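You operate a simulated robot arm through the tools that you are given. There is no shell and no other tool.

You are at the controls of a simulated robot arm. One attempt, no reset.

TASK
Light the box, look at both discs on it through the loupe and crayon the scratched one.
Fine: loupe parked, crayon back in its cup, box off. Set down upright: crayon.

Only the result counts: the job must be done as asked and must still hold three seconds after the hand-in. Knocking over, shifting, dropping, spilling or breaking anything else fails it.

THE ROBOT
A 6-joint arm with a two-finger gripper, fixed in place. Base frame: the origin is at the foot of the arm, x ahead of it, y to its left, z up; the work surface is at about z = 0.74. Readings come in m, rad, newtons and seconds.
Its first joint turns from -2.897 to 2.897 rad. Payload 3.43 kg.
The tool frame sits at the grasp point between the pads (the TCP): z along the fingers, y along the line on which they close. The tips reach 0.02 m beyond it. The gripper opens to 0.19 m. The gripper's body begins 0.248 m behind the TCP.
Orientation is that of the tool frame in the base frame, as a unit quaternion [x, y, z, w]. With the fingers straight down and closing along the base's y, the tool's x points along the base's -x, its y along +y and its z along -z.

THE INTERFACE
- The arm moves only by the tool arm_command. Its argument "moves" is a list of rows, each a list of 3 entries, a list of its own where there are three numbers: the shift along the tool's x, y, z in m, then the turn, a rotation vector about the tool's x, y, z in rad, then the closure in counts, from 0 (fully open) to 255 (shut). In form: [[[dx, dy, dz], [rx, ry, rz], fingers], ...]. A call has 1 to 20 rows; each row shifts and turns the commanded pose from where the row before left it, along the tool's axes as they then stand. Each row takes 0.2 s and may step no farther than 0.05 m and 0.15 rad from the row before; otherwise, or with a gripper value out of range, the whole call is refused. Where a pose cannot be reached the arm comes as near as it can. A force on the tool above 80 N (or 10 N above the force at the start of the call, whichever is more), or a blocked arm, ends the call early, and 0.2 s more pass. Each finger travels about 0.153 m/s and halts on what it meets, pressing with about 25 N; the grip force reading is that of the motor and also rises with nothing between the fingers. The clock runs only during rows and for 0.2 s after the last one: add rows that do not move to give the fingers time. The reply holds the time, the measured pose of the TCP, the force on the tool along the base axes, the opening and the grip force, in the units named above and with some noise, with the torque about the TCP (base axes, N m) and any sound that the robot's microphone picked up.
- Cameras (640 x 400 px; columns grow to the right, rows downward): "scene" is fixed at [0.3883, -0.6509, 1.5439]; the picture's right is [-0.97, 0.25, 0.00], its down [0.24, 0.93, -0.26] and it looks along [-0.07, -0.25, -0.96] (base axes); focal length 312 px, centre (320, 200). "wrist" rides on the gripper at [0.07, -0.008, -0.288] in the tool frame; the picture's right is [0.12, 0.99, 0.00], its down [-0.96, 0.11, -0.25] and it looks along [-0.25, 0.03, 0.97] (tool axes); focal length 261 px, centre (320, 200). There is no depth. A picture from a camera that has moved, and an enlarged one, comes with that camera's place and axes in the base frame and with its lens. The place of the scene camera against the robot may be out by one fixed shift of up to 0.018 m in any direction.
- grab_frame(camera): a new picture of that camera. The clock stands still meanwhile.
- move_column(by): slides the trunk up (or, below 0, down) by that many m; the arm rides with it, the base frame stays. It gives what a move gives, with no picture.
- inspect(camera, box): a new picture of the part [left, top, right, bottom] of that camera's present view, enlarged. The clock stands still meanwhile.
- close_job(): hands the job in; it is judged then, once.

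Places have to be worked out from the pictures, the camera data and where the tool is seen. Open the gripper and draw the arm clear of the work before you hand the job in, unless the task says otherwise.

The tools are called as name(argument=value, ...) on one line, values as JSON. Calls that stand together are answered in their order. arm_command: Moves the arm, as the interface text tells. Its arguments: {"type":"object","properties":{"moves":{"type":"array"}},"required":["moves"]} The other tools are called the same way: move_column (by) slides the trunk up or down; grab_frame (camera) takes a picture; inspect (camera, box) takes an enlarged picture of a part of a camera's view; close_job () hands the job in.

At the start:

```text
time_s: 0.0
ee_pos: [0.1924, -0.8123, 1.053]
orientation: [0.0, 1.0, 0.0, 0.0]
contact_force: [-0.1, -0.7, -0.7]
wrist_torque: [-0.01, -0.01, -0.03]
gripper_width: 0.19
gripper_force: 0.1
trunk travel left (down, up): [-0.275, 0.165]
```

scene: 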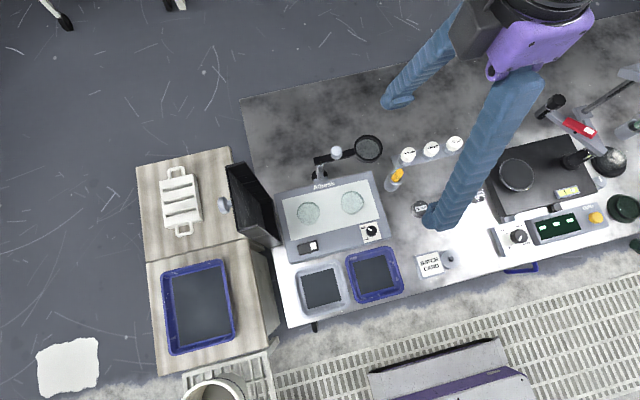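
wrist: 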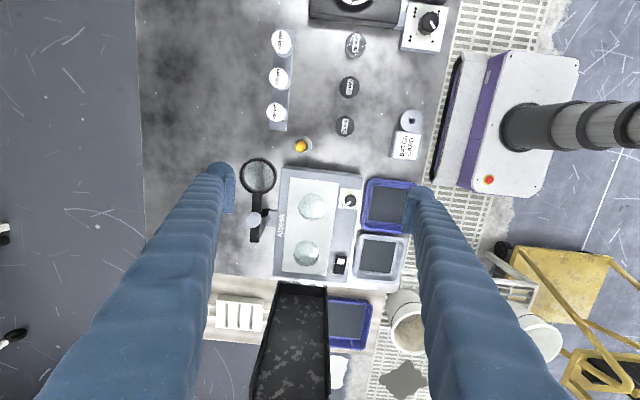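

I start by looking closer at the light box, loupe and crayon from both cameras before moving anything.

inspect(camera="scene", box=[260, 120, 420, 270])

inspect(camera="wrist", box=[220, 130, 420, 290])

inspect(camera="scene", box=[260, 180, 480, 320])

```text
2.67 times, centred on (340, 195) of scene
camera zoom: at [0.3883, -0.6509, 1.5439], right [-0.97, 0.25, 0.0], down [0.24, 0.93, -0.26], along [-0.07, -0.25, -0.96], focal length 831 px, centre (267, 213)
```

zoom: 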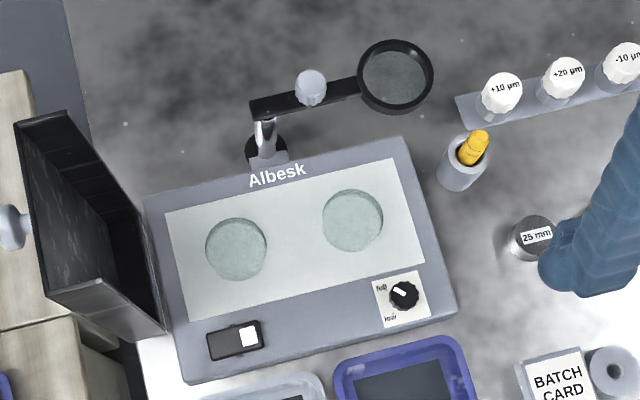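

```text
2.50 times, centred on (320, 210) of wrist
camera zoom: at [0.1228, -0.8211, 1.3408], right [-0.12, 0.99, 0.0], down [0.96, 0.12, 0.25], along [0.25, 0.03, -0.97], focal length 652 px, centre (320, 175)
```

zoom: 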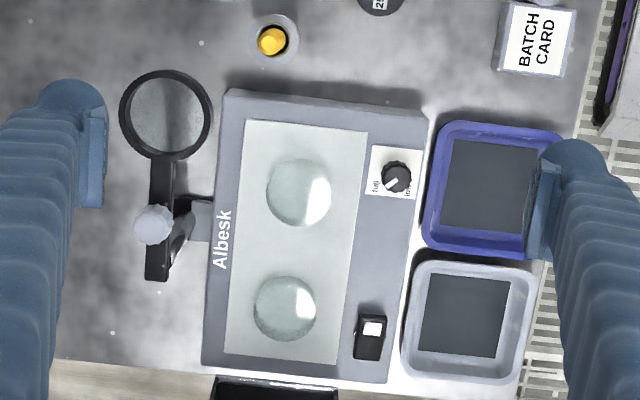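

```text
2.86 times, centred on (370, 250) of scene
camera zoom: at [0.3883, -0.6509, 1.5439], right [-0.97, 0.25, 0.0], down [0.24, 0.93, -0.26], along [-0.07, -0.25, -0.96], focal length 890 px, centre (177, 57)
```

zoom: 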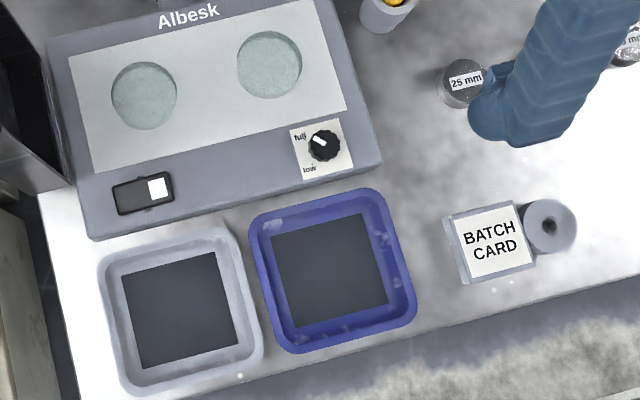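

The box seems to sit around x 0.22–0.45, y −0.86…−0.70, with the loupe on a post behind it (y ≈ −0.91) and the crayon cup at about x 0.17. I move the open gripper above the box, staying high at z ≈ 1.03, to get a closer wrist view.

arm_command(moves=[[[-0.035, 0.0, 0.0], [0, 0, 0], 0], [[-0.035, 0.0, 0.0], [0, 0, 0], 0], [[-0.035, 0.0, 0.0], [0, 0, 0], 0]])

grab_frame(camera="wrist")

grab_frame(camera="scene")

```text
time_s: 0.8
ee_pos: [0.2982, -0.8119, 1.0535]
orientation: [-0.001, 1.0, 0.0, -0.001]
contact_force: [0.5, -0.2, 0.4]
wrist_torque: [0.0, 0.07, 0.02]
gripper_width: 0.1897
gripper_force: 0.1
trunk travel left (down, up): [-0.275, 0.165]
```

```text
taken
camera wrist: at [0.2298, -0.8216, 1.34], right [-0.12, 0.99, 0.0], down [0.96, 0.12, 0.25], along [0.24, 0.03, -0.97], focal length 261 px, centre (320, 200)
```

wrist: 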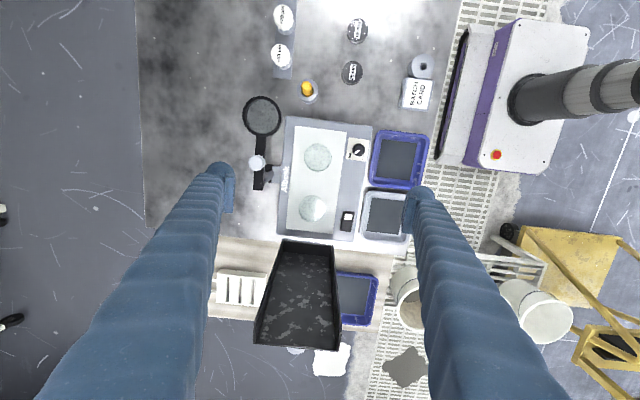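

```text
taken
```

scene: 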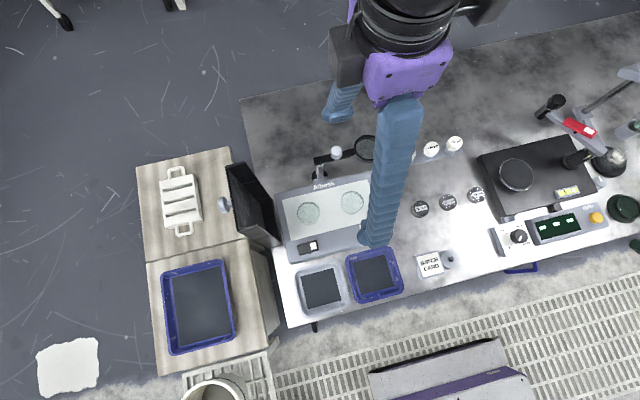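

The black object next to the box needs a closer look so that I know its height and distance; I also zoom in on the loupe mount.

inspect(camera="wrist", box=[200, 200, 400, 360])

inspect(camera="wrist", box=[230, 70, 380, 200])

inspect(camera="scene", box=[130, 130, 330, 270])

inspect(camera="scene", box=[300, 130, 380, 190])

```text
2.50 times, centred on (300, 280) of wrist
camera zoom: at [0.2298, -0.8216, 1.34], right [-0.12, 0.99, 0.0], down [0.96, 0.12, 0.25], along [0.24, 0.03, -0.97], focal length 652 px, centre (370, 0)
```

zoom: 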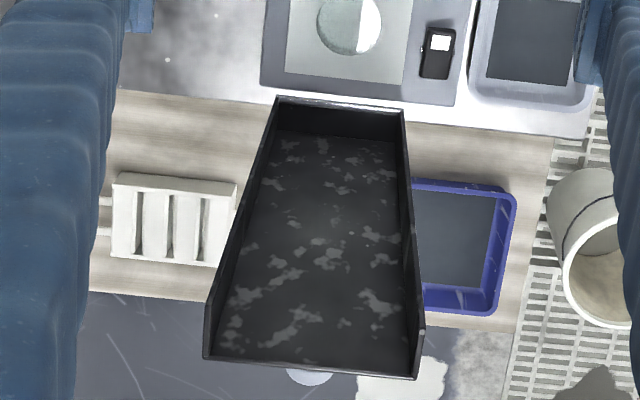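

```text
3.08 times, centred on (305, 135) of wrist
camera zoom: at [0.2298, -0.8216, 1.34], right [-0.12, 0.99, 0.0], down [0.96, 0.12, 0.25], along [0.24, 0.03, -0.97], focal length 802 px, centre (366, 400)
```

zoom: 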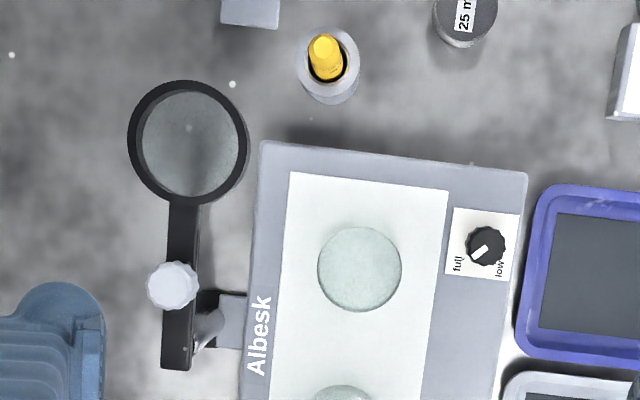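

```text
2.86 times, centred on (230, 200) of scene
camera zoom: at [0.3883, -0.6509, 1.5439], right [-0.97, 0.25, 0.0], down [0.24, 0.93, -0.26], along [-0.07, -0.25, -0.96], focal length 890 px, centre (577, 200)
```

zoom: 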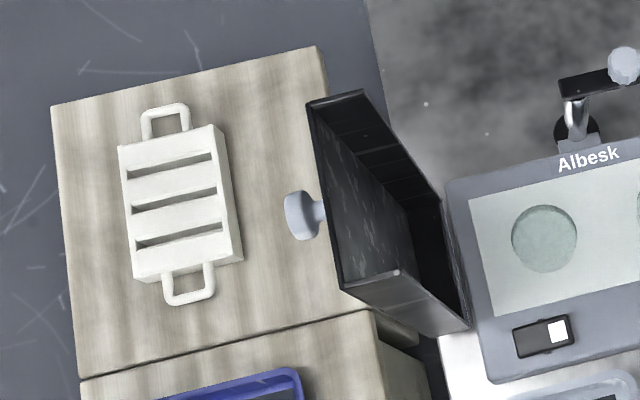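

```text
6.67 times, centred on (340, 160) of scene
camera zoom: at [0.3883, -0.6509, 1.5439], right [-0.97, 0.25, 0.0], down [0.24, 0.93, -0.26], along [-0.07, -0.25, -0.96], focal length 2077 px, centre (187, 467)
```

zoom: 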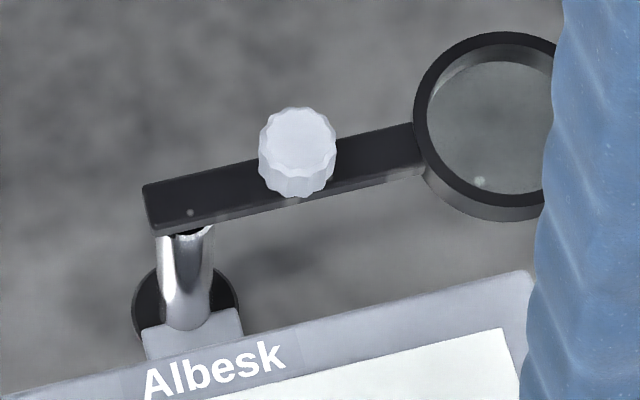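

The loupe arm pivots on the chromed post near (0.332, −0.923), with its ribbed knob near (0.294, −0.926, top z ≈ 0.876) and the lens centre near (0.212, −0.924). Discs are at about (0.277, −0.82) and (0.384, −0.82). Next I look at the rocker switch from closer by.

arm_command(moves=[[[-0.0225, 0.018, 0.02], [0, 0, 0], 0], [[-0.0225, 0.018, 0.02], [0, 0, 0], 0], [[-0.0225, 0.018, 0.02], [0, 0, 0], 0], [[-0.0225, 0.018, 0.02], [0, 0, 0], 0]])

grab_frame(camera="wrist")

inspect(camera="wrist", box=[270, 130, 370, 200])

```text
time_s: 1.8
ee_pos: [0.3879, -0.7364, 0.9732]
orientation: [-0.001, 1.0, -0.001, -0.001]
contact_force: [0.3, -0.3, 0.5]
wrist_torque: [-0.01, 0.05, -0.02]
gripper_width: 0.1898
gripper_force: 0.1
trunk travel left (down, up): [-0.275, 0.165]
```

```text
taken
camera wrist: at [0.3203, -0.7461, 1.2604], right [-0.12, 0.99, 0.0], down [0.96, 0.12, 0.25], along [0.24, 0.03, -0.97], focal length 261 px, centre (320, 200)
```

wrist: 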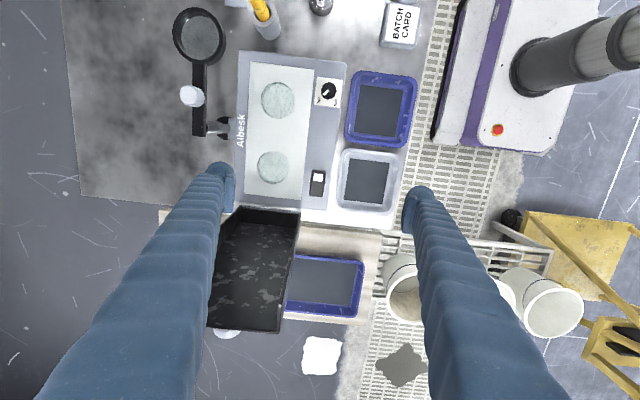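

```text
5.71 times, centred on (320, 165) of wrist
camera zoom: at [0.3203, -0.7461, 1.2604], right [-0.12, 0.99, 0.0], down [0.96, 0.12, 0.25], along [0.24, 0.03, -0.97], focal length 1489 px, centre (320, 400)
```

zoom: 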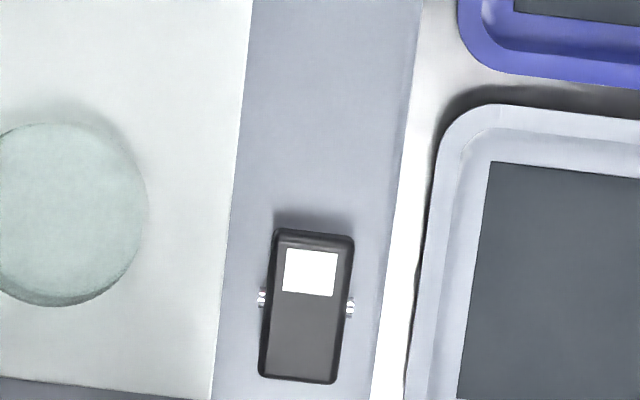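

The rocker's white end (toward −x, about (0.394, −0.740, 0.80)) is the raised one, pivoting at x ≈ 0.404. I close the fingers and come down above that end, stopping well short to check.

arm_command(moves=[[[0.004, -0.0012, 0.0], [0, 0, 0], 255], [[0.004, -0.0012, 0.0], [0, 0, 0], 255], [[0.003, -0.0012, 0.0], [0, 0, 0], 255], [[0, 0, 0.03], [0, 0, 0], 255], [[0, 0, 0.04], [0, 0, 0], 255], [[0, 0, 0.04], [0, 0, 0], 255]])

grab_frame(camera="wrist")

grab_frame(camera="scene")

```text
time_s: 3.2
ee_pos: [0.3764, -0.7441, 0.8642]
orientation: [-0.001, 1.0, 0.001, 0.0]
contact_force: [0.6, -0.6, 0.4]
wrist_torque: [0.0, 0.0, 0.05]
gripper_width: 0.0
gripper_force: 24.8
trunk travel left (down, up): [-0.275, 0.165]
```

```text
taken
camera wrist: at [0.3073, -0.7528, 1.1516], right [-0.12, 0.99, 0.0], down [0.96, 0.12, 0.25], along [0.25, 0.03, -0.97], focal length 261 px, centre (320, 200)
```

wrist: 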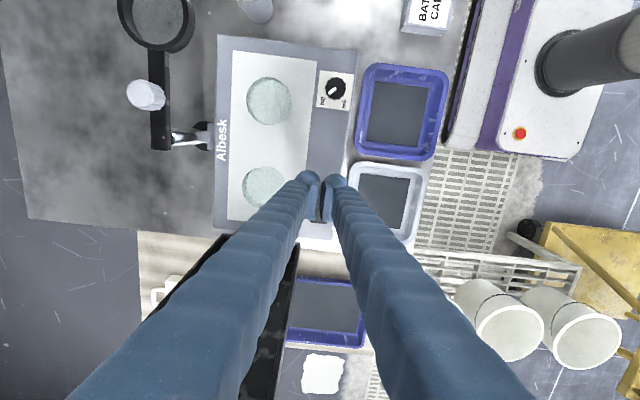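

```text
taken
```

scene: 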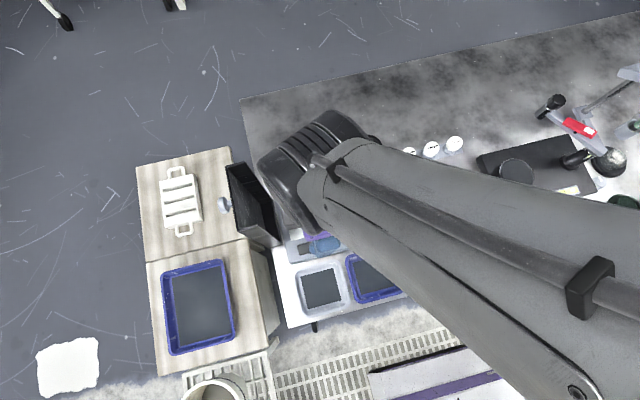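

The fingers are closed and I am about 4 cm above the rocker. I zoom in to check the fingertips against the switch.

inspect(camera="wrist", box=[270, 160, 370, 240])

inspect(camera="scene", box=[270, 210, 370, 280])

```text
5.00 times, centred on (320, 200) of wrist
camera zoom: at [0.3073, -0.7528, 1.1516], right [-0.12, 0.99, 0.0], down [0.96, 0.12, 0.25], along [0.25, 0.03, -0.97], focal length 1303 px, centre (320, 200)
```

zoom: 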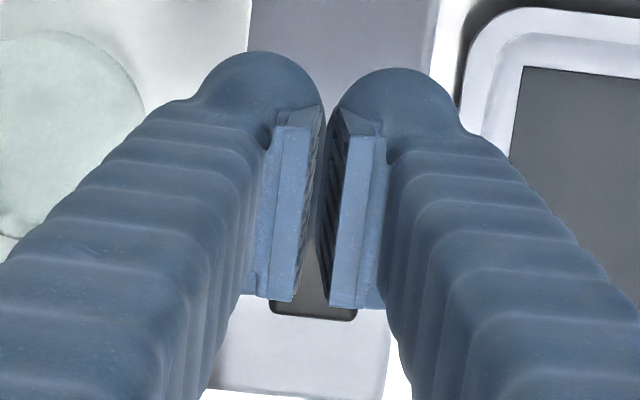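

```text
5.71 times, centred on (320, 245) of scene
camera zoom: at [0.3883, -0.6509, 1.5439], right [-0.97, 0.25, 0.0], down [0.24, 0.93, -0.26], along [-0.07, -0.25, -0.96], focal length 1780 px, centre (320, -57)
```

zoom: 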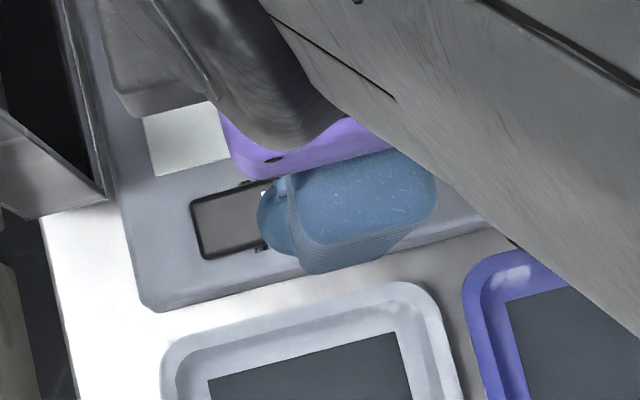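

The finger pads span about x 0.355–0.397, covering the raised white end of the rocker and not the far side of its pivot. I correct +3 mm in x and +4 mm in y, then press down in small steps.

arm_command(moves=[[[-0.003, 0.004, 0.01], [0, 0, 0], 255], [[0, 0, 0.01], [0, 0, 0], 255], [[0, 0, 0.005], [0, 0, 0], 255], [[0, 0, 0], [0, 0, 0], 255]])

```text
time_s: 4.2
ee_pos: [0.3798, -0.7399, 0.84]
orientation: [-0.001, 1.0, 0.001, 0.0]
contact_force: [-0.4, -0.3, 0.5]
wrist_torque: [0.0, 0.04, 0.02]
gripper_width: 0.0002
gripper_force: 24.2
trunk travel left (down, up): [-0.275, 0.165]
```

No contact yet at z 0.840. I keep lowering in 3 mm steps while watching force and sound.

arm_command(moves=[[[0, 0, 0.003], [0, 0, 0], 255], [[0, 0, 0.003], [0, 0, 0], 255], [[0, 0, 0.003], [0, 0, 0], 255]])

```text
time_s: 5.0
ee_pos: [0.3783, -0.7387, 0.8303]
orientation: [-0.001, 1.0, 0.001, 0.0]
contact_force: [0.4, -0.4, 0.3]
wrist_torque: [-0.04, 0.0, 0.01]
gripper_width: 0.0
gripper_force: 25.3
trunk travel left (down, up): [-0.275, 0.165]
```

Still free at z 0.830 (tips at about 0.810). Continuing in 2 mm steps.

arm_command(moves=[[[0, 0, 0.002], [0, 0, 0], 255], [[0, 0, 0.002], [0, 0, 0], 255], [[0, 0, 0.002], [0, 0, 0], 255]])

```text
time_s: 5.8
ee_pos: [0.3777, -0.739, 0.8252]
orientation: [0.0, 1.0, 0.0, 0.001]
contact_force: [0.0, -0.1, 1.3]
wrist_torque: [-0.05, 0.01, -0.02]
gripper_width: 0.006
gripper_force: 34.3
trunk travel left (down, up): [-0.275, 0.165]
```

First light contact at z 0.825 (1.3 N). I keep pressing gently.

arm_command(moves=[[[0, 0, 0.002], [0, 0, 0], 255], [[0, 0, 0.002], [0, 0, 0], 255]])

inspect(camera="wrist", box=[240, 130, 380, 240])

```text
time_s: 6.4
ee_pos: [0.3783, -0.7391, 0.8205]
orientation: [0.001, 1.0, 0.0, 0.0]
contact_force: [1.3, 0.1, -0.5]
wrist_torque: [0.0, 0.04, 0.0]
gripper_width: 0.0002
gripper_force: 34.2
trunk travel left (down, up): [-0.275, 0.165]
```

```text
3.64 times, centred on (310, 185) of wrist
camera zoom: at [0.3105, -0.7482, 1.1075], right [-0.12, 0.99, 0.0], down [0.96, 0.12, 0.25], along [0.25, 0.03, -0.97], focal length 948 px, centre (356, 254)
```

zoom: 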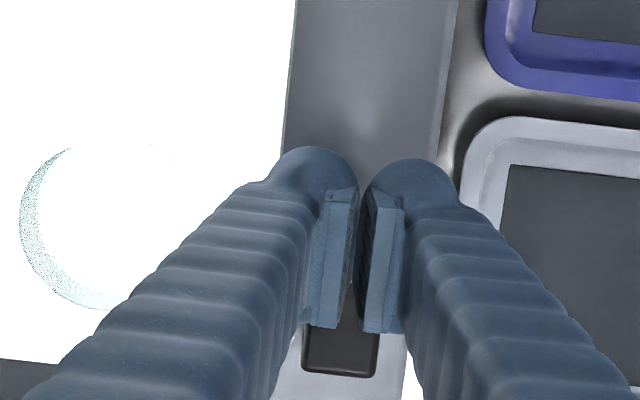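

The panel is now glowing bright: the rocker has flipped and the box is lit. I lift straight up, open the fingers and look again.

arm_command(moves=[[[0, 0, -0.02], [0, 0, 0], 255], [[0, 0, -0.04], [0, 0, 0], 255], [[0, 0, -0.05], [0, 0, 0], 255], [[0, 0, -0.05], [0, 0, 0], 160], [[0, 0, -0.02], [0, 0, 0], 160]])

grab_frame(camera="wrist")

grab_frame(camera="scene")

```text
time_s: 7.6
ee_pos: [0.379, -0.7394, 1.0008]
orientation: [-0.001, 1.0, 0.001, 0.0]
contact_force: [0.2, 0.0, 0.3]
wrist_torque: [-0.04, 0.03, -0.04]
gripper_width: 0.071
gripper_force: 0.1
trunk travel left (down, up): [-0.275, 0.165]
```

```text
taken
camera wrist: at [0.3109, -0.7476, 1.2885], right [-0.12, 0.99, 0.0], down [0.96, 0.12, 0.25], along [0.25, 0.03, -0.97], focal length 261 px, centre (320, 200)
```

wrist: 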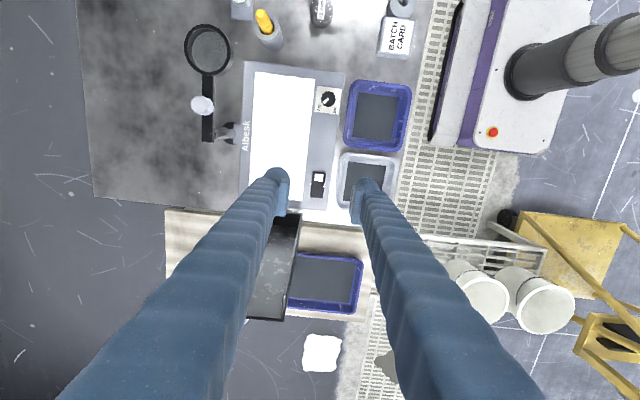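

```text
taken
```

scene: 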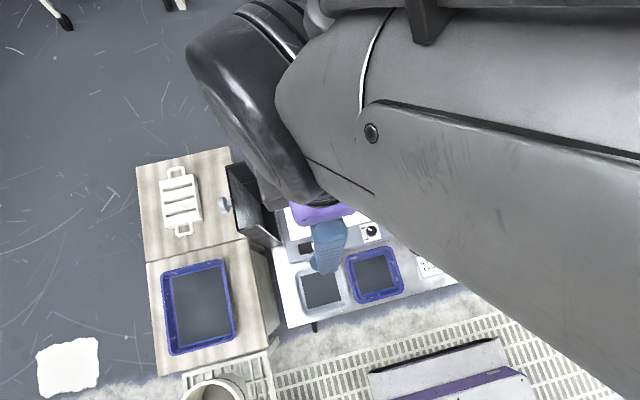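

The panel is saturated white now. I zoom in on the panel and dial to see whether the discs are visible at this brightness.

inspect(camera="wrist", box=[230, 50, 350, 140])

inspect(camera="wrist", box=[305, 75, 355, 125])

inspect(camera="wrist", box=[180, 15, 250, 150])

```text
4.44 times, centred on (290, 95) of wrist
camera zoom: at [0.3109, -0.7476, 1.2885], right [-0.12, 0.99, 0.0], down [0.96, 0.12, 0.25], along [0.25, 0.03, -0.97], focal length 1158 px, centre (453, 667)
```

zoom: 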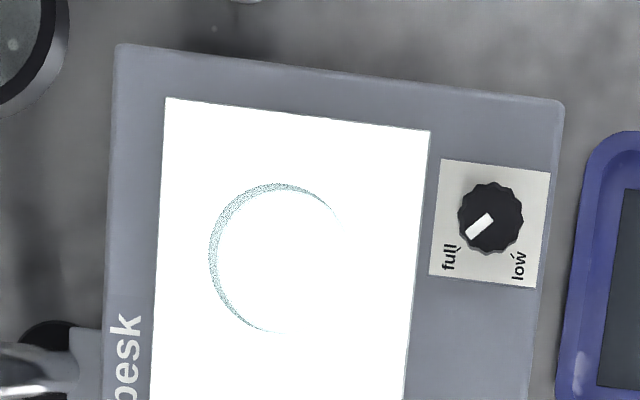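

```text
8.00 times, centred on (330, 100) of wrist
camera zoom: at [0.3109, -0.7476, 1.2885], right [-0.12, 0.99, 0.0], down [0.96, 0.12, 0.25], along [0.25, 0.03, -0.97], focal length 2085 px, centre (240, 1000)
```

zoom: 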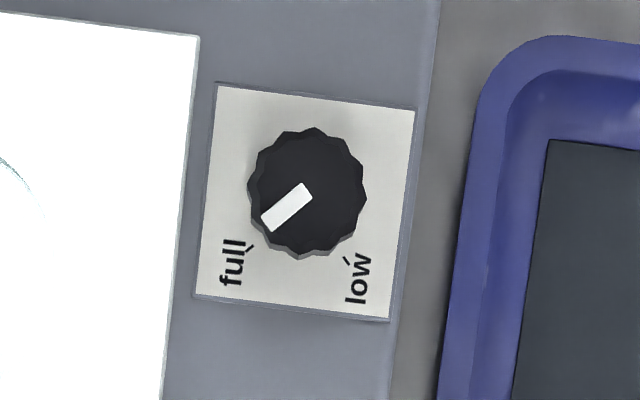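

```text
2.96 times, centred on (215, 82) of wrist
camera zoom: at [0.3109, -0.7476, 1.2885], right [-0.12, 0.99, 0.0], down [0.96, 0.12, 0.25], along [0.25, 0.03, -0.97], focal length 772 px, centre (631, 548)
```

zoom: 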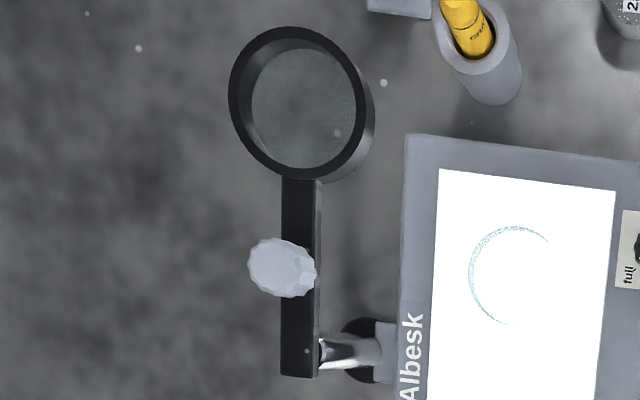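

At "full" the panel glares out the discs, so the dial (pointer on "full") may have to be turned down later; first I try the loupe. Refined: knob (0.2925, −0.9255, top 0.878), pivot (0.332, −0.922), lens (0.2125, −0.925). I move above the loupe knob with the gripper open about 7 cm.

arm_command(moves=[[[0.0173, -0.0373, 0], [0, 0, 0], 160], [[0.0173, -0.0373, 0], [0, 0, 0], 160], [[0.0173, -0.0373, 0], [0, 0, 0], 160], [[0.0173, -0.0373, 0], [0, 0, 0], 160], [[0.0173, -0.0373, 0], [0, 0, 0], 160], [[0, 0, 0], [0, 0, 0], 160]])

grab_frame(camera="wrist")

inspect(camera="wrist", box=[250, 80, 390, 220])

```text
time_s: 9.0
ee_pos: [0.2909, -0.9282, 1.0001]
orientation: [0.0, 1.0, 0.0, 0.0]
contact_force: [-0.4, 0.3, -0.5]
wrist_torque: [0.1, -0.01, 0.01]
gripper_width: 0.0708
gripper_force: 0.0
trunk travel left (down, up): [-0.275, 0.165]
```

```text
taken
camera wrist: at [0.2223, -0.9374, 1.2881], right [-0.12, 0.99, 0.0], down [0.96, 0.12, 0.25], along [0.25, 0.03, -0.97], focal length 261 px, centre (320, 200)
```

wrist: 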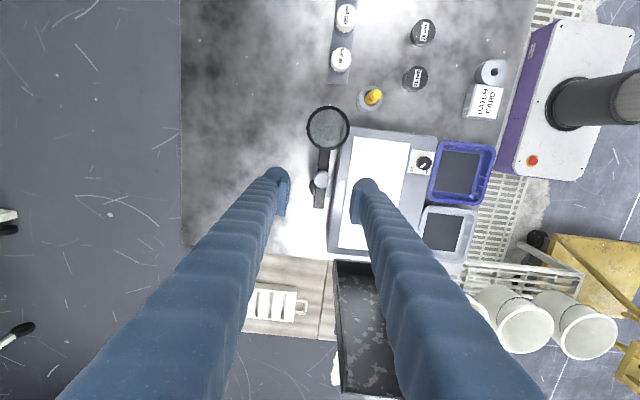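

```text
2.86 times, centred on (320, 150) of wrist
camera zoom: at [0.2223, -0.9374, 1.2881], right [-0.12, 0.99, 0.0], down [0.96, 0.12, 0.25], along [0.25, 0.03, -0.97], focal length 745 px, centre (320, 343)
```

zoom: 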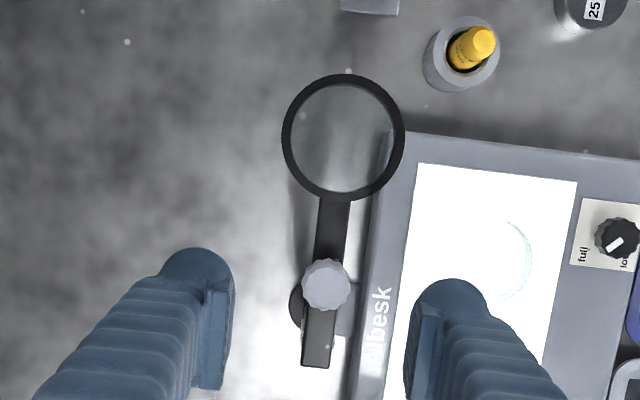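

Readings agree: knob at (0.293, −0.926). I lower the open fingers around the knob so the TCP is at its top height, tips about 2 cm lower but well above the box top.

arm_command(moves=[[[-0.0024, 0.002, 0.03], [0, 0, 0], 160], [[0, 0, 0.04], [0, 0, 0], 160], [[0, 0, 0.03], [0, 0, 0], 160], [[0, 0, 0.02], [0, 0, 0], 160], [[0, 0, 0], [0, 0, 0], 160]])

grab_frame(camera="wrist")

inspect(camera="wrist", box=[260, 100, 380, 240])

```text
time_s: 10.2
ee_pos: [0.2944, -0.9261, 0.8798]
orientation: [-0.001, 1.0, 0.0, 0.0]
contact_force: [0.4, -0.2, 0.4]
wrist_torque: [0.04, -0.01, 0.01]
gripper_width: 0.0709
gripper_force: 0.1
trunk travel left (down, up): [-0.275, 0.165]
```

```text
taken
camera wrist: at [0.2256, -0.9348, 1.168], right [-0.12, 0.99, 0.0], down [0.96, 0.12, 0.25], along [0.25, 0.03, -0.97], focal length 261 px, centre (320, 200)
```

wrist: 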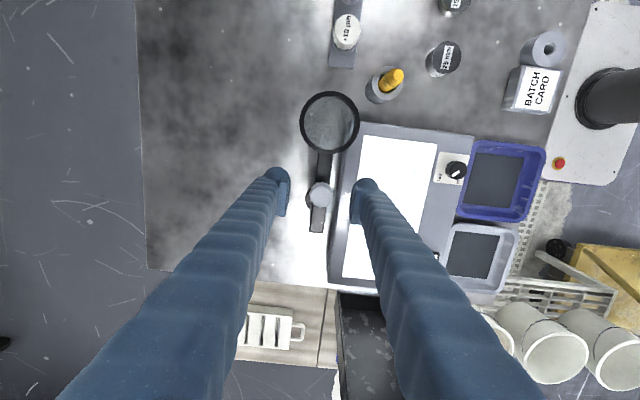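

```text
2.86 times, centred on (320, 170) of wrist
camera zoom: at [0.2256, -0.9348, 1.168], right [-0.12, 0.99, 0.0], down [0.96, 0.12, 0.25], along [0.25, 0.03, -0.97], focal length 745 px, centre (320, 286)
```

zoom: 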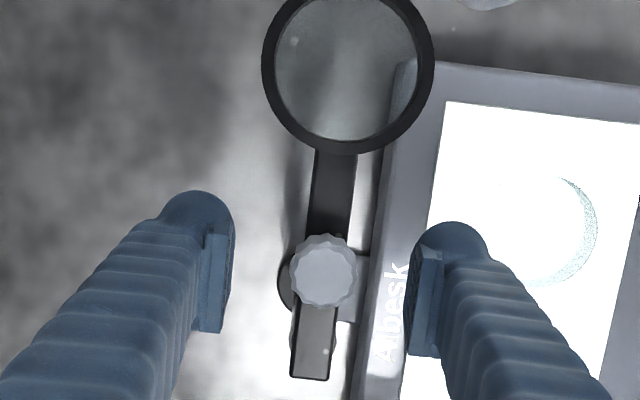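

The knob is centred between the pads. I close to find its width.

arm_command(moves=[[[0, 0, 0], [0, 0, 0], 190], [[0, 0, 0], [0, 0, 0], 205], [[0, 0, 0], [0, 0, 0], 215], [[0, 0, 0], [0, 0, 0], 225]])

```text
time_s: 11.2
ee_pos: [0.2938, -0.9253, 0.8804]
orientation: [-0.001, 1.0, 0.001, 0.0]
contact_force: [0.0, 6.0, -0.1]
wrist_torque: [0.07, -0.04, -0.04]
gripper_width: 0.0246
gripper_force: 45.2
trunk travel left (down, up): [-0.275, 0.165]
```

Knob width is 24.6 mm. I ease the grip to a loose cage (27.5 mm) and start swinging the loupe about the pivot with the tool turning along, two small rows first.

arm_command(moves=[[[0, 0, 0], [0, 0, 0], 218], [[-0.0002, 0.0042, 0], [0, 0, 0.1], 218], [[-0.0002, 0.0042, 0], [0, 0, 0.1], 218], [[-0.0002, 0.0042, 0], [0, 0, 0.1], 218]])

inspect(camera="wrist", box=[240, 70, 400, 250])

```text
time_s: 12.2
ee_pos: [0.2964, -0.912, 0.8805]
orientation: [0.149, 0.989, 0.0, -0.001]
contact_force: [-0.3, -0.2, 0.8]
wrist_torque: [-0.02, -0.01, -0.01]
gripper_width: 0.0276
gripper_force: 0.5
trunk travel left (down, up): [-0.275, 0.165]
```

```text
2.22 times, centred on (320, 160) of wrist
camera zoom: at [0.2278, -0.9001, 1.168], right [0.18, 0.98, 0.0], down [0.95, -0.17, 0.25], along [0.24, -0.04, -0.97], focal length 579 px, centre (320, 289)
```

zoom: 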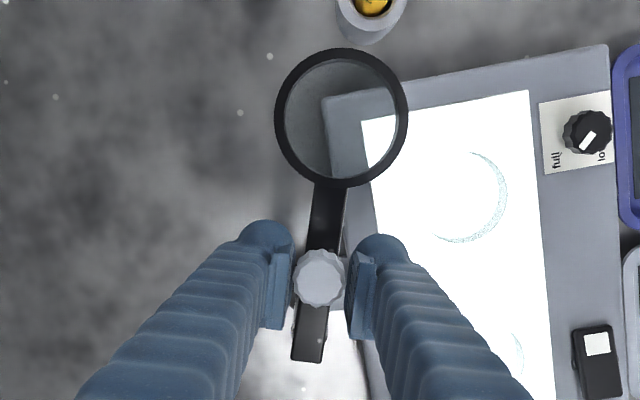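

The loupe follows easily with negligible force. I continue the arc toward the first disc (about 0.75 rad more).

arm_command(moves=[[[-0.00034, 0.0053, 0], [0, 0, 0.125], 218], [[-0.00034, 0.0053, 0], [0, 0, 0.125], 218], [[-0.00034, 0.0053, 0], [0, 0, 0.125], 218], [[-0.00034, 0.0053, 0], [0, 0, 0.125], 218], [[-0.00034, 0.0053, 0], [0, 0, 0.125], 218], [[-0.00034, 0.0053, 0], [0, 0, 0.125], 218]])

grab_frame(camera="wrist")

inspect(camera="wrist", box=[260, 70, 380, 170])

grab_frame(camera="scene")

```text
time_s: 13.6
ee_pos: [0.3159, -0.8871, 0.8798]
orientation: [0.501, 0.865, 0.0, 0.0]
contact_force: [-0.8, -0.1, 0.6]
wrist_torque: [-0.02, 0.0, 0.0]
gripper_width: 0.0282
gripper_force: 0.2
trunk travel left (down, up): [-0.275, 0.165]
```

```text
taken
camera wrist: at [0.2747, -0.8306, 1.1674], right [0.8, 0.6, 0.0], down [0.58, -0.78, 0.25], along [0.15, -0.2, -0.97], focal length 261 px, centre (320, 200)
```

wrist: 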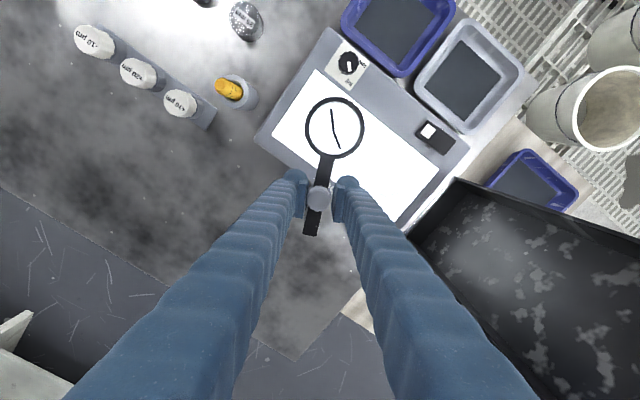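

```text
4.00 times, centred on (320, 120) of wrist
camera zoom: at [0.2747, -0.8306, 1.1674], right [0.8, 0.6, 0.0], down [0.58, -0.78, 0.25], along [0.15, -0.2, -0.97], focal length 1043 px, centre (320, 520)
```

zoom: 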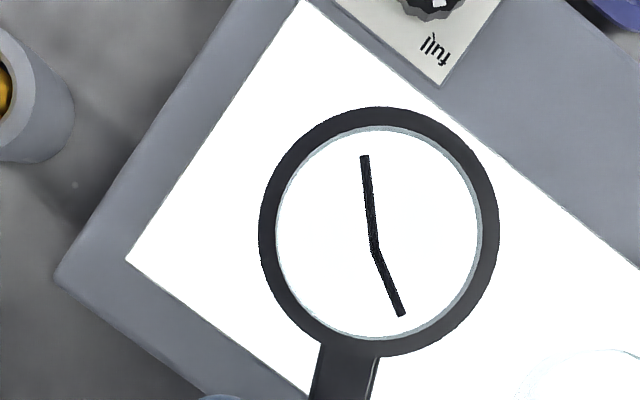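

```text
taken
```

scene: 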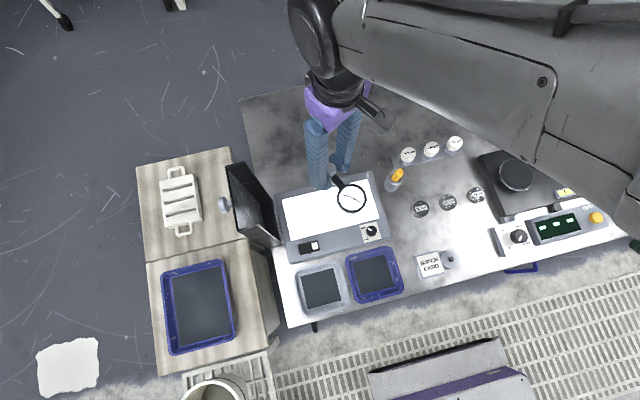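

Lit and under the loupe, the first disc (nearer −x) shows a dark bent line. I hold there a second for a proper look, then swing on to the second disc to compare.

arm_command(moves=[[[0, 0, 0], [0, 0, 0], 218], [[0, 0, 0], [0, 0, 0], 218], [[0, 0, 0], [0, 0, 0], 218], [[0, 0, 0], [0, 0, 0], 218], [[0, 0, 0], [0, 0, 0], 218]])

inspect(camera="wrist", box=[290, 90, 370, 160])

arm_command(moves=[[[-0.00038, 0.00565, 0], [0, 0, 0.135], 218], [[-0.00038, 0.00565, 0], [0, 0, 0.135], 218], [[-0.00038, 0.00565, 0], [0, 0, 0.135], 218], [[-0.00038, 0.00565, 0], [0, 0, 0.135], 218], [[-0.00038, 0.00565, 0], [0, 0, 0.135], 218], [[-0.00038, 0.00565, 0], [0, 0, 0.135], 218]])

grab_frame(camera="wrist")

inspect(camera="wrist", box=[260, 70, 380, 170])

```text
time_s: 14.8
ee_pos: [0.3145, -0.8876, 0.8805]
orientation: [0.501, 0.866, 0.0, 0.0]
contact_force: [-1.1, -0.5, -0.5]
wrist_torque: [0.01, 0.0, -0.02]
gripper_width: 0.0283
gripper_force: 0.3
trunk travel left (down, up): [-0.275, 0.165]
```

```text
5.71 times, centred on (330, 125) of wrist
camera zoom: at [0.2747, -0.8308, 1.1677], right [0.8, 0.6, 0.0], down [0.58, -0.78, 0.25], along [0.15, -0.2, -0.97], focal length 1489 px, centre (263, 629)
```

zoom: 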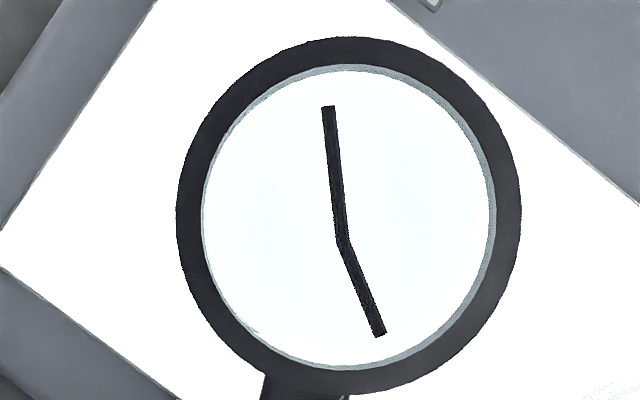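

```text
time_s: 16.2
ee_pos: [0.349, -0.8842, 0.8812]
orientation: [0.802, 0.597, 0.001, 0.0]
contact_force: [1.9, -0.5, -0.8]
wrist_torque: [-0.02, 0.01, 0.03]
gripper_width: 0.0283
gripper_force: 0.5
trunk travel left (down, up): [-0.275, 0.165]
```

```text
taken
camera wrist: at [0.3629, -0.8143, 1.167], right [0.99, -0.17, 0.0], down [-0.16, -0.95, 0.25], along [-0.04, -0.24, -0.97], focal length 261 px, centre (320, 200)
```

wrist: 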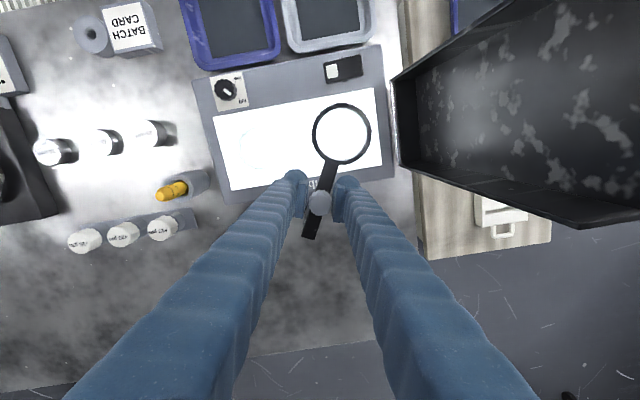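

```text
4.00 times, centred on (320, 120) of wrist
camera zoom: at [0.3629, -0.8143, 1.167], right [0.99, -0.17, 0.0], down [-0.16, -0.95, 0.25], along [-0.04, -0.24, -0.97], focal length 1043 px, centre (320, 520)
```

zoom: 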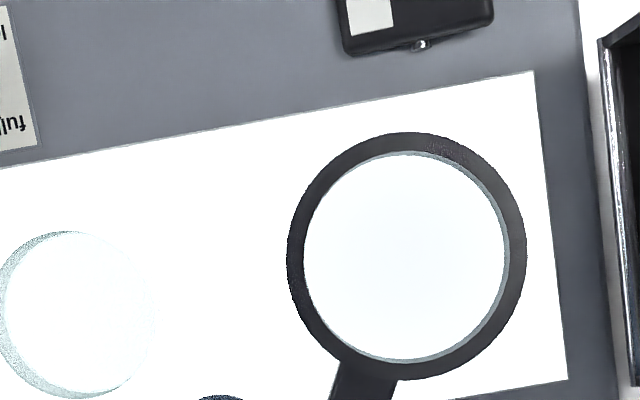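

The second disc under the loupe looks clean; lens centre is at about (0.387, −0.818), over disc 2 at (0.384, −0.82). I hold a second, zoom in to be sure, then sweep a few degrees further for its edges.

arm_command(moves=[[[0, 0, 0], [0, 0, 0], 218], [[0, 0, 0], [0, 0, 0], 218], [[0, 0, 0], [0, 0, 0], 218], [[0, 0, 0], [0, 0, 0], 218], [[0, 0, 0], [0, 0, 0], 218]])

inspect(camera="wrist", box=[300, 95, 380, 165])

arm_command(moves=[[[-0.0001, 0.003, 0], [0, 0, 0.07], 218], [[0, 0, 0], [0, 0, 0], 218], [[0, 0, 0], [0, 0, 0], 218], [[0, 0, 0], [0, 0, 0], 218]])

inspect(camera="wrist", box=[300, 95, 380, 165])

inspect(camera="scene", box=[260, 150, 400, 260])

```text
time_s: 17.4
ee_pos: [0.3487, -0.8835, 0.8804]
orientation: [0.801, 0.599, 0.0, 0.0]
contact_force: [2.5, 0.3, -0.3]
wrist_torque: [-0.03, -0.04, 0.06]
gripper_width: 0.0284
gripper_force: 1.5
trunk travel left (down, up): [-0.275, 0.165]
```

```text
5.71 times, centred on (340, 130) of wrist
camera zoom: at [0.3624, -0.8141, 1.1669], right [0.99, -0.17, 0.0], down [-0.16, -0.96, 0.25], along [-0.04, -0.24, -0.97], focal length 1489 px, centre (206, 600)
```

zoom: 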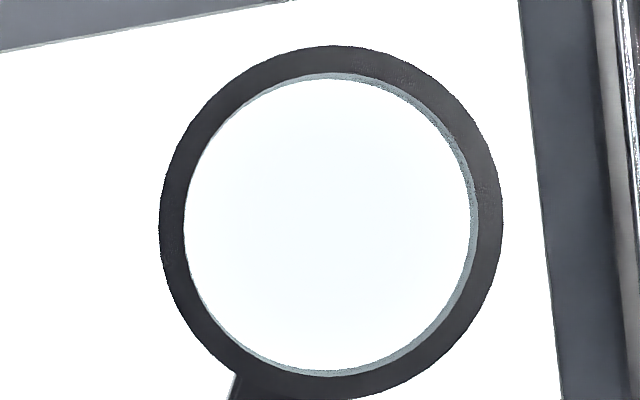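

```text
time_s: 18.4
ee_pos: [0.352, -0.8849, 0.8801]
orientation: [0.822, 0.57, 0.0, 0.0]
contact_force: [0.5, 0.3, 0.3]
wrist_torque: [-0.01, 0.02, 0.01]
gripper_width: 0.0274
gripper_force: 0.1
trunk travel left (down, up): [-0.275, 0.165]
```

```text
5.71 times, centred on (340, 130) of wrist
camera zoom: at [0.3699, -0.8163, 1.1664], right [0.97, -0.24, 0.0], down [-0.23, -0.94, 0.25], along [-0.06, -0.24, -0.97], focal length 1489 px, centre (206, 600)
```

zoom: 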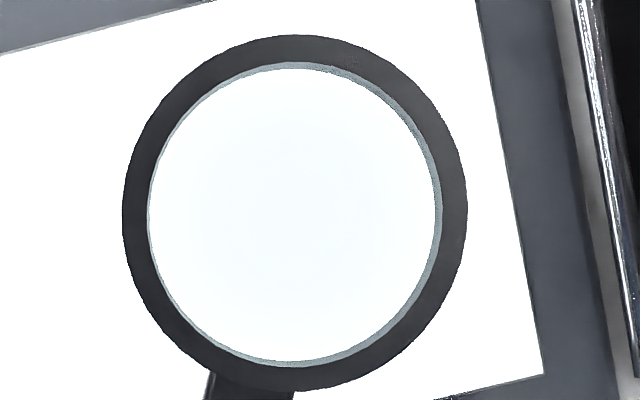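

```text
3.64 times, centred on (330, 205) of scene
camera zoom: at [0.3883, -0.6509, 1.5439], right [-0.97, 0.25, 0.0], down [0.24, 0.93, -0.26], along [-0.07, -0.25, -0.96], focal length 1133 px, centre (284, 182)
```

zoom: 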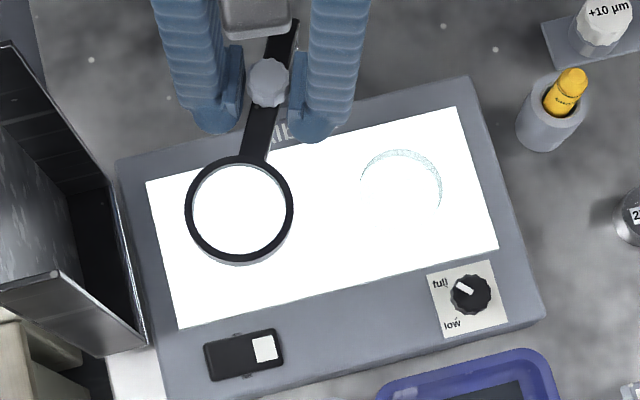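

Only disc 1 (at about (0.277, −0.82)) shows a scratch; disc 2 is clean. Now I swing the loupe back along the same arc toward its parked position.

arm_command(moves=[[[-0.0001, -0.003, 0], [0, 0, -0.07], 218], [[-0.00038, -0.00565, 0], [0, 0, -0.135], 218], [[-0.00038, -0.00565, 0], [0, 0, -0.135], 218], [[-0.00038, -0.00565, 0], [0, 0, -0.135], 218], [[-0.00038, -0.00565, 0], [0, 0, -0.135], 218], [[-0.00038, -0.00565, 0], [0, 0, -0.135], 218], [[-0.00038, -0.00565, 0], [0, 0, -0.135], 218], [[-0.00034, -0.0053, 0], [0, 0, -0.125], 218], [[-0.00034, -0.0053, 0], [0, 0, -0.125], 218], [[-0.00034, -0.0053, 0], [0, 0, -0.125], 218], [[-0.00034, -0.0053, 0], [0, 0, -0.125], 218], [[-0.00034, -0.0053, 0], [0, 0, -0.125], 218], [[-0.00034, -0.0053, 0], [0, 0, -0.125], 218]])

inspect(camera="wrist", box=[240, 70, 400, 250])

```text
time_s: 21.2
ee_pos: [0.2962, -0.9112, 0.8806]
orientation: [0.148, 0.989, 0.0, -0.001]
contact_force: [-0.1, 1.7, -0.2]
wrist_torque: [0.07, 0.01, 0.01]
gripper_width: 0.028
gripper_force: 0.2
trunk travel left (down, up): [-0.275, 0.165]
```

```text
2.22 times, centred on (320, 160) of wrist
camera zoom: at [0.2281, -0.8995, 1.1671], right [0.18, 0.98, 0.0], down [0.95, -0.17, 0.25], along [0.24, -0.04, -0.97], focal length 579 px, centre (320, 289)
```

zoom: 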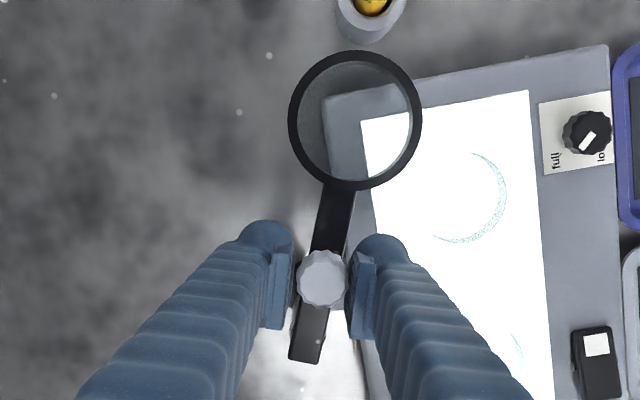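

The arm trails slightly because of the cage play, as expected. I finish the last 0.3 rad and then close on the knob at the original pose to put it back where it was.

arm_command(moves=[[[-0.0002, -0.0042, 0], [0, 0, -0.1], 218], [[-0.0002, -0.0042, 0], [0, 0, -0.1], 218], [[-0.0002, -0.0042, 0], [0, 0, -0.1], 218], [[0, 0, 0], [0, 0, 0], 220], [[0, 0, 0], [0, 0, 0], 223], [[0, 0, 0], [0, 0, 0], 225], [[0, 0, 0], [0, 0, 0], 225]])

inspect(camera="wrist", box=[260, 100, 380, 240])

```text
time_s: 22.8
ee_pos: [0.2949, -0.9233, 0.8805]
orientation: [0.0, 1.0, -0.001, 0.001]
contact_force: [-0.4, -2.7, 2.6]
wrist_torque: [-0.03, 0.05, -0.02]
gripper_width: 0.0244
gripper_force: 45.2
trunk travel left (down, up): [-0.275, 0.165]
```

```text
2.86 times, centred on (320, 170) of wrist
camera zoom: at [0.2257, -0.9328, 1.1673], right [-0.12, 0.99, 0.0], down [0.96, 0.12, 0.25], along [0.25, 0.03, -0.97], focal length 745 px, centre (320, 286)
```

zoom: 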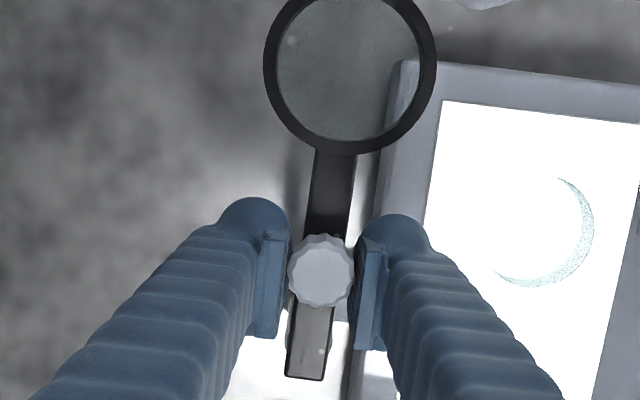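

The lens sits about 1.4° short of where it was parked (≈3 mm at the lens). I nudge the gripped knob 1.5 mm toward −y and watch the force for a stop.

arm_command(moves=[[[0, -0.0015, 0], [0, 0, 0], 225], [[0, 0, 0], [0, 0, 0], 225]])

inspect(camera="wrist", box=[260, 100, 380, 240])

```text
time_s: 23.4
ee_pos: [0.2948, -0.9244, 0.8805]
orientation: [0.0, 1.0, 0.001, 0.001]
contact_force: [3.7, 5.8, 2.5]
wrist_torque: [0.07, -0.16, 0.23]
gripper_width: 0.0248
gripper_force: 44.9
trunk travel left (down, up): [-0.275, 0.165]
```

```text
2.86 times, centred on (320, 170) of wrist
camera zoom: at [0.2257, -0.9335, 1.1673], right [-0.12, 0.99, 0.0], down [0.96, 0.12, 0.25], along [0.25, 0.03, -0.97], focal length 745 px, centre (320, 286)
```

zoom: 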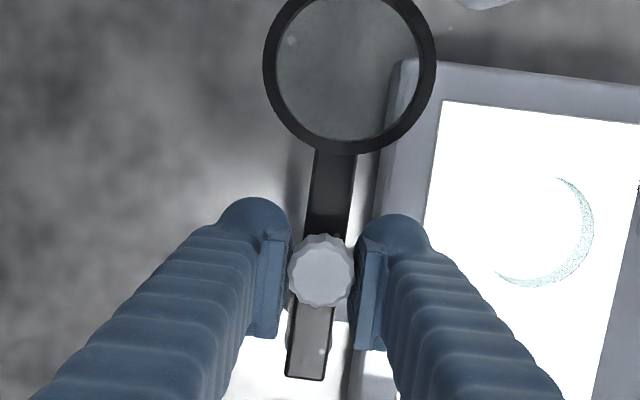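

The force rose to 5.8 N with almost no lens motion yet (hinge friction or a stop). I push another 1.5 mm and compare.

arm_command(moves=[[[0, -0.0015, 0], [0, 0, 0], 225], [[0, 0, 0], [0, 0, 0], 225]])

inspect(camera="wrist", box=[260, 100, 380, 240])

```text
time_s: 24.0
ee_pos: [0.2935, -0.9254, 0.8802]
orientation: [0.0, 1.0, 0.001, 0.0]
contact_force: [4.0, 16.6, 2.2]
wrist_torque: [0.2, -0.11, -0.12]
gripper_width: 0.0244
gripper_force: 44.8
trunk travel left (down, up): [-0.275, 0.165]
```

```text
2.86 times, centred on (320, 170) of wrist
camera zoom: at [0.2256, -0.9345, 1.1673], right [-0.12, 0.99, 0.0], down [0.96, 0.12, 0.25], along [0.24, 0.03, -0.97], focal length 745 px, centre (320, 286)
```

zoom: 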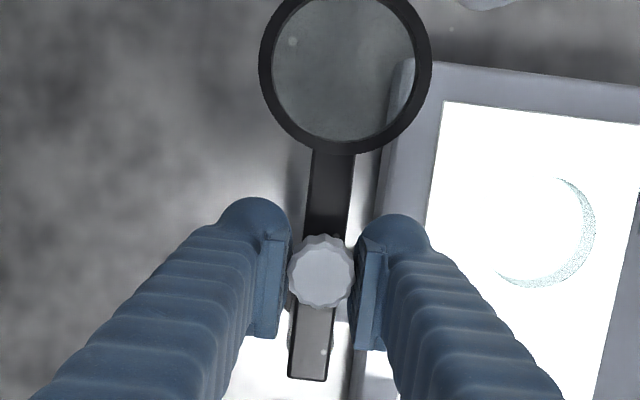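

Lens-to-panel distance in the picture is now back to the original value (≈98 px). I release the knob and check that the loupe stays there.

arm_command(moves=[[[0, 0, 0], [0, 0, 0], 215], [[0, 0.001, 0], [0, 0, 0], 190], [[0, 0.001, 0], [0, 0, 0], 160], [[0, 0, 0], [0, 0, 0], 160]])

inspect(camera="wrist", box=[260, 100, 380, 240])

```text
time_s: 25.0
ee_pos: [0.2937, -0.9252, 0.8803]
orientation: [0.0, 1.0, 0.0, 0.001]
contact_force: [0.1, -0.2, 0.3]
wrist_torque: [0.03, 0.02, 0.05]
gripper_width: 0.0708
gripper_force: 0.0
trunk travel left (down, up): [-0.275, 0.165]
```

```text
2.86 times, centred on (320, 170) of wrist
camera zoom: at [0.2255, -0.934, 1.1673], right [-0.12, 0.99, 0.0], down [0.96, 0.12, 0.25], along [0.25, 0.03, -0.97], focal length 745 px, centre (320, 286)
```

zoom: 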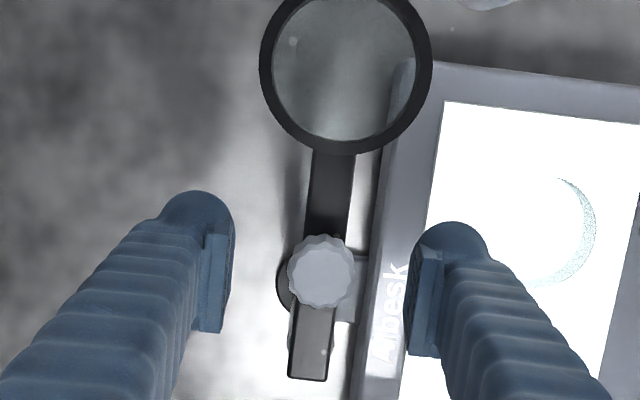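

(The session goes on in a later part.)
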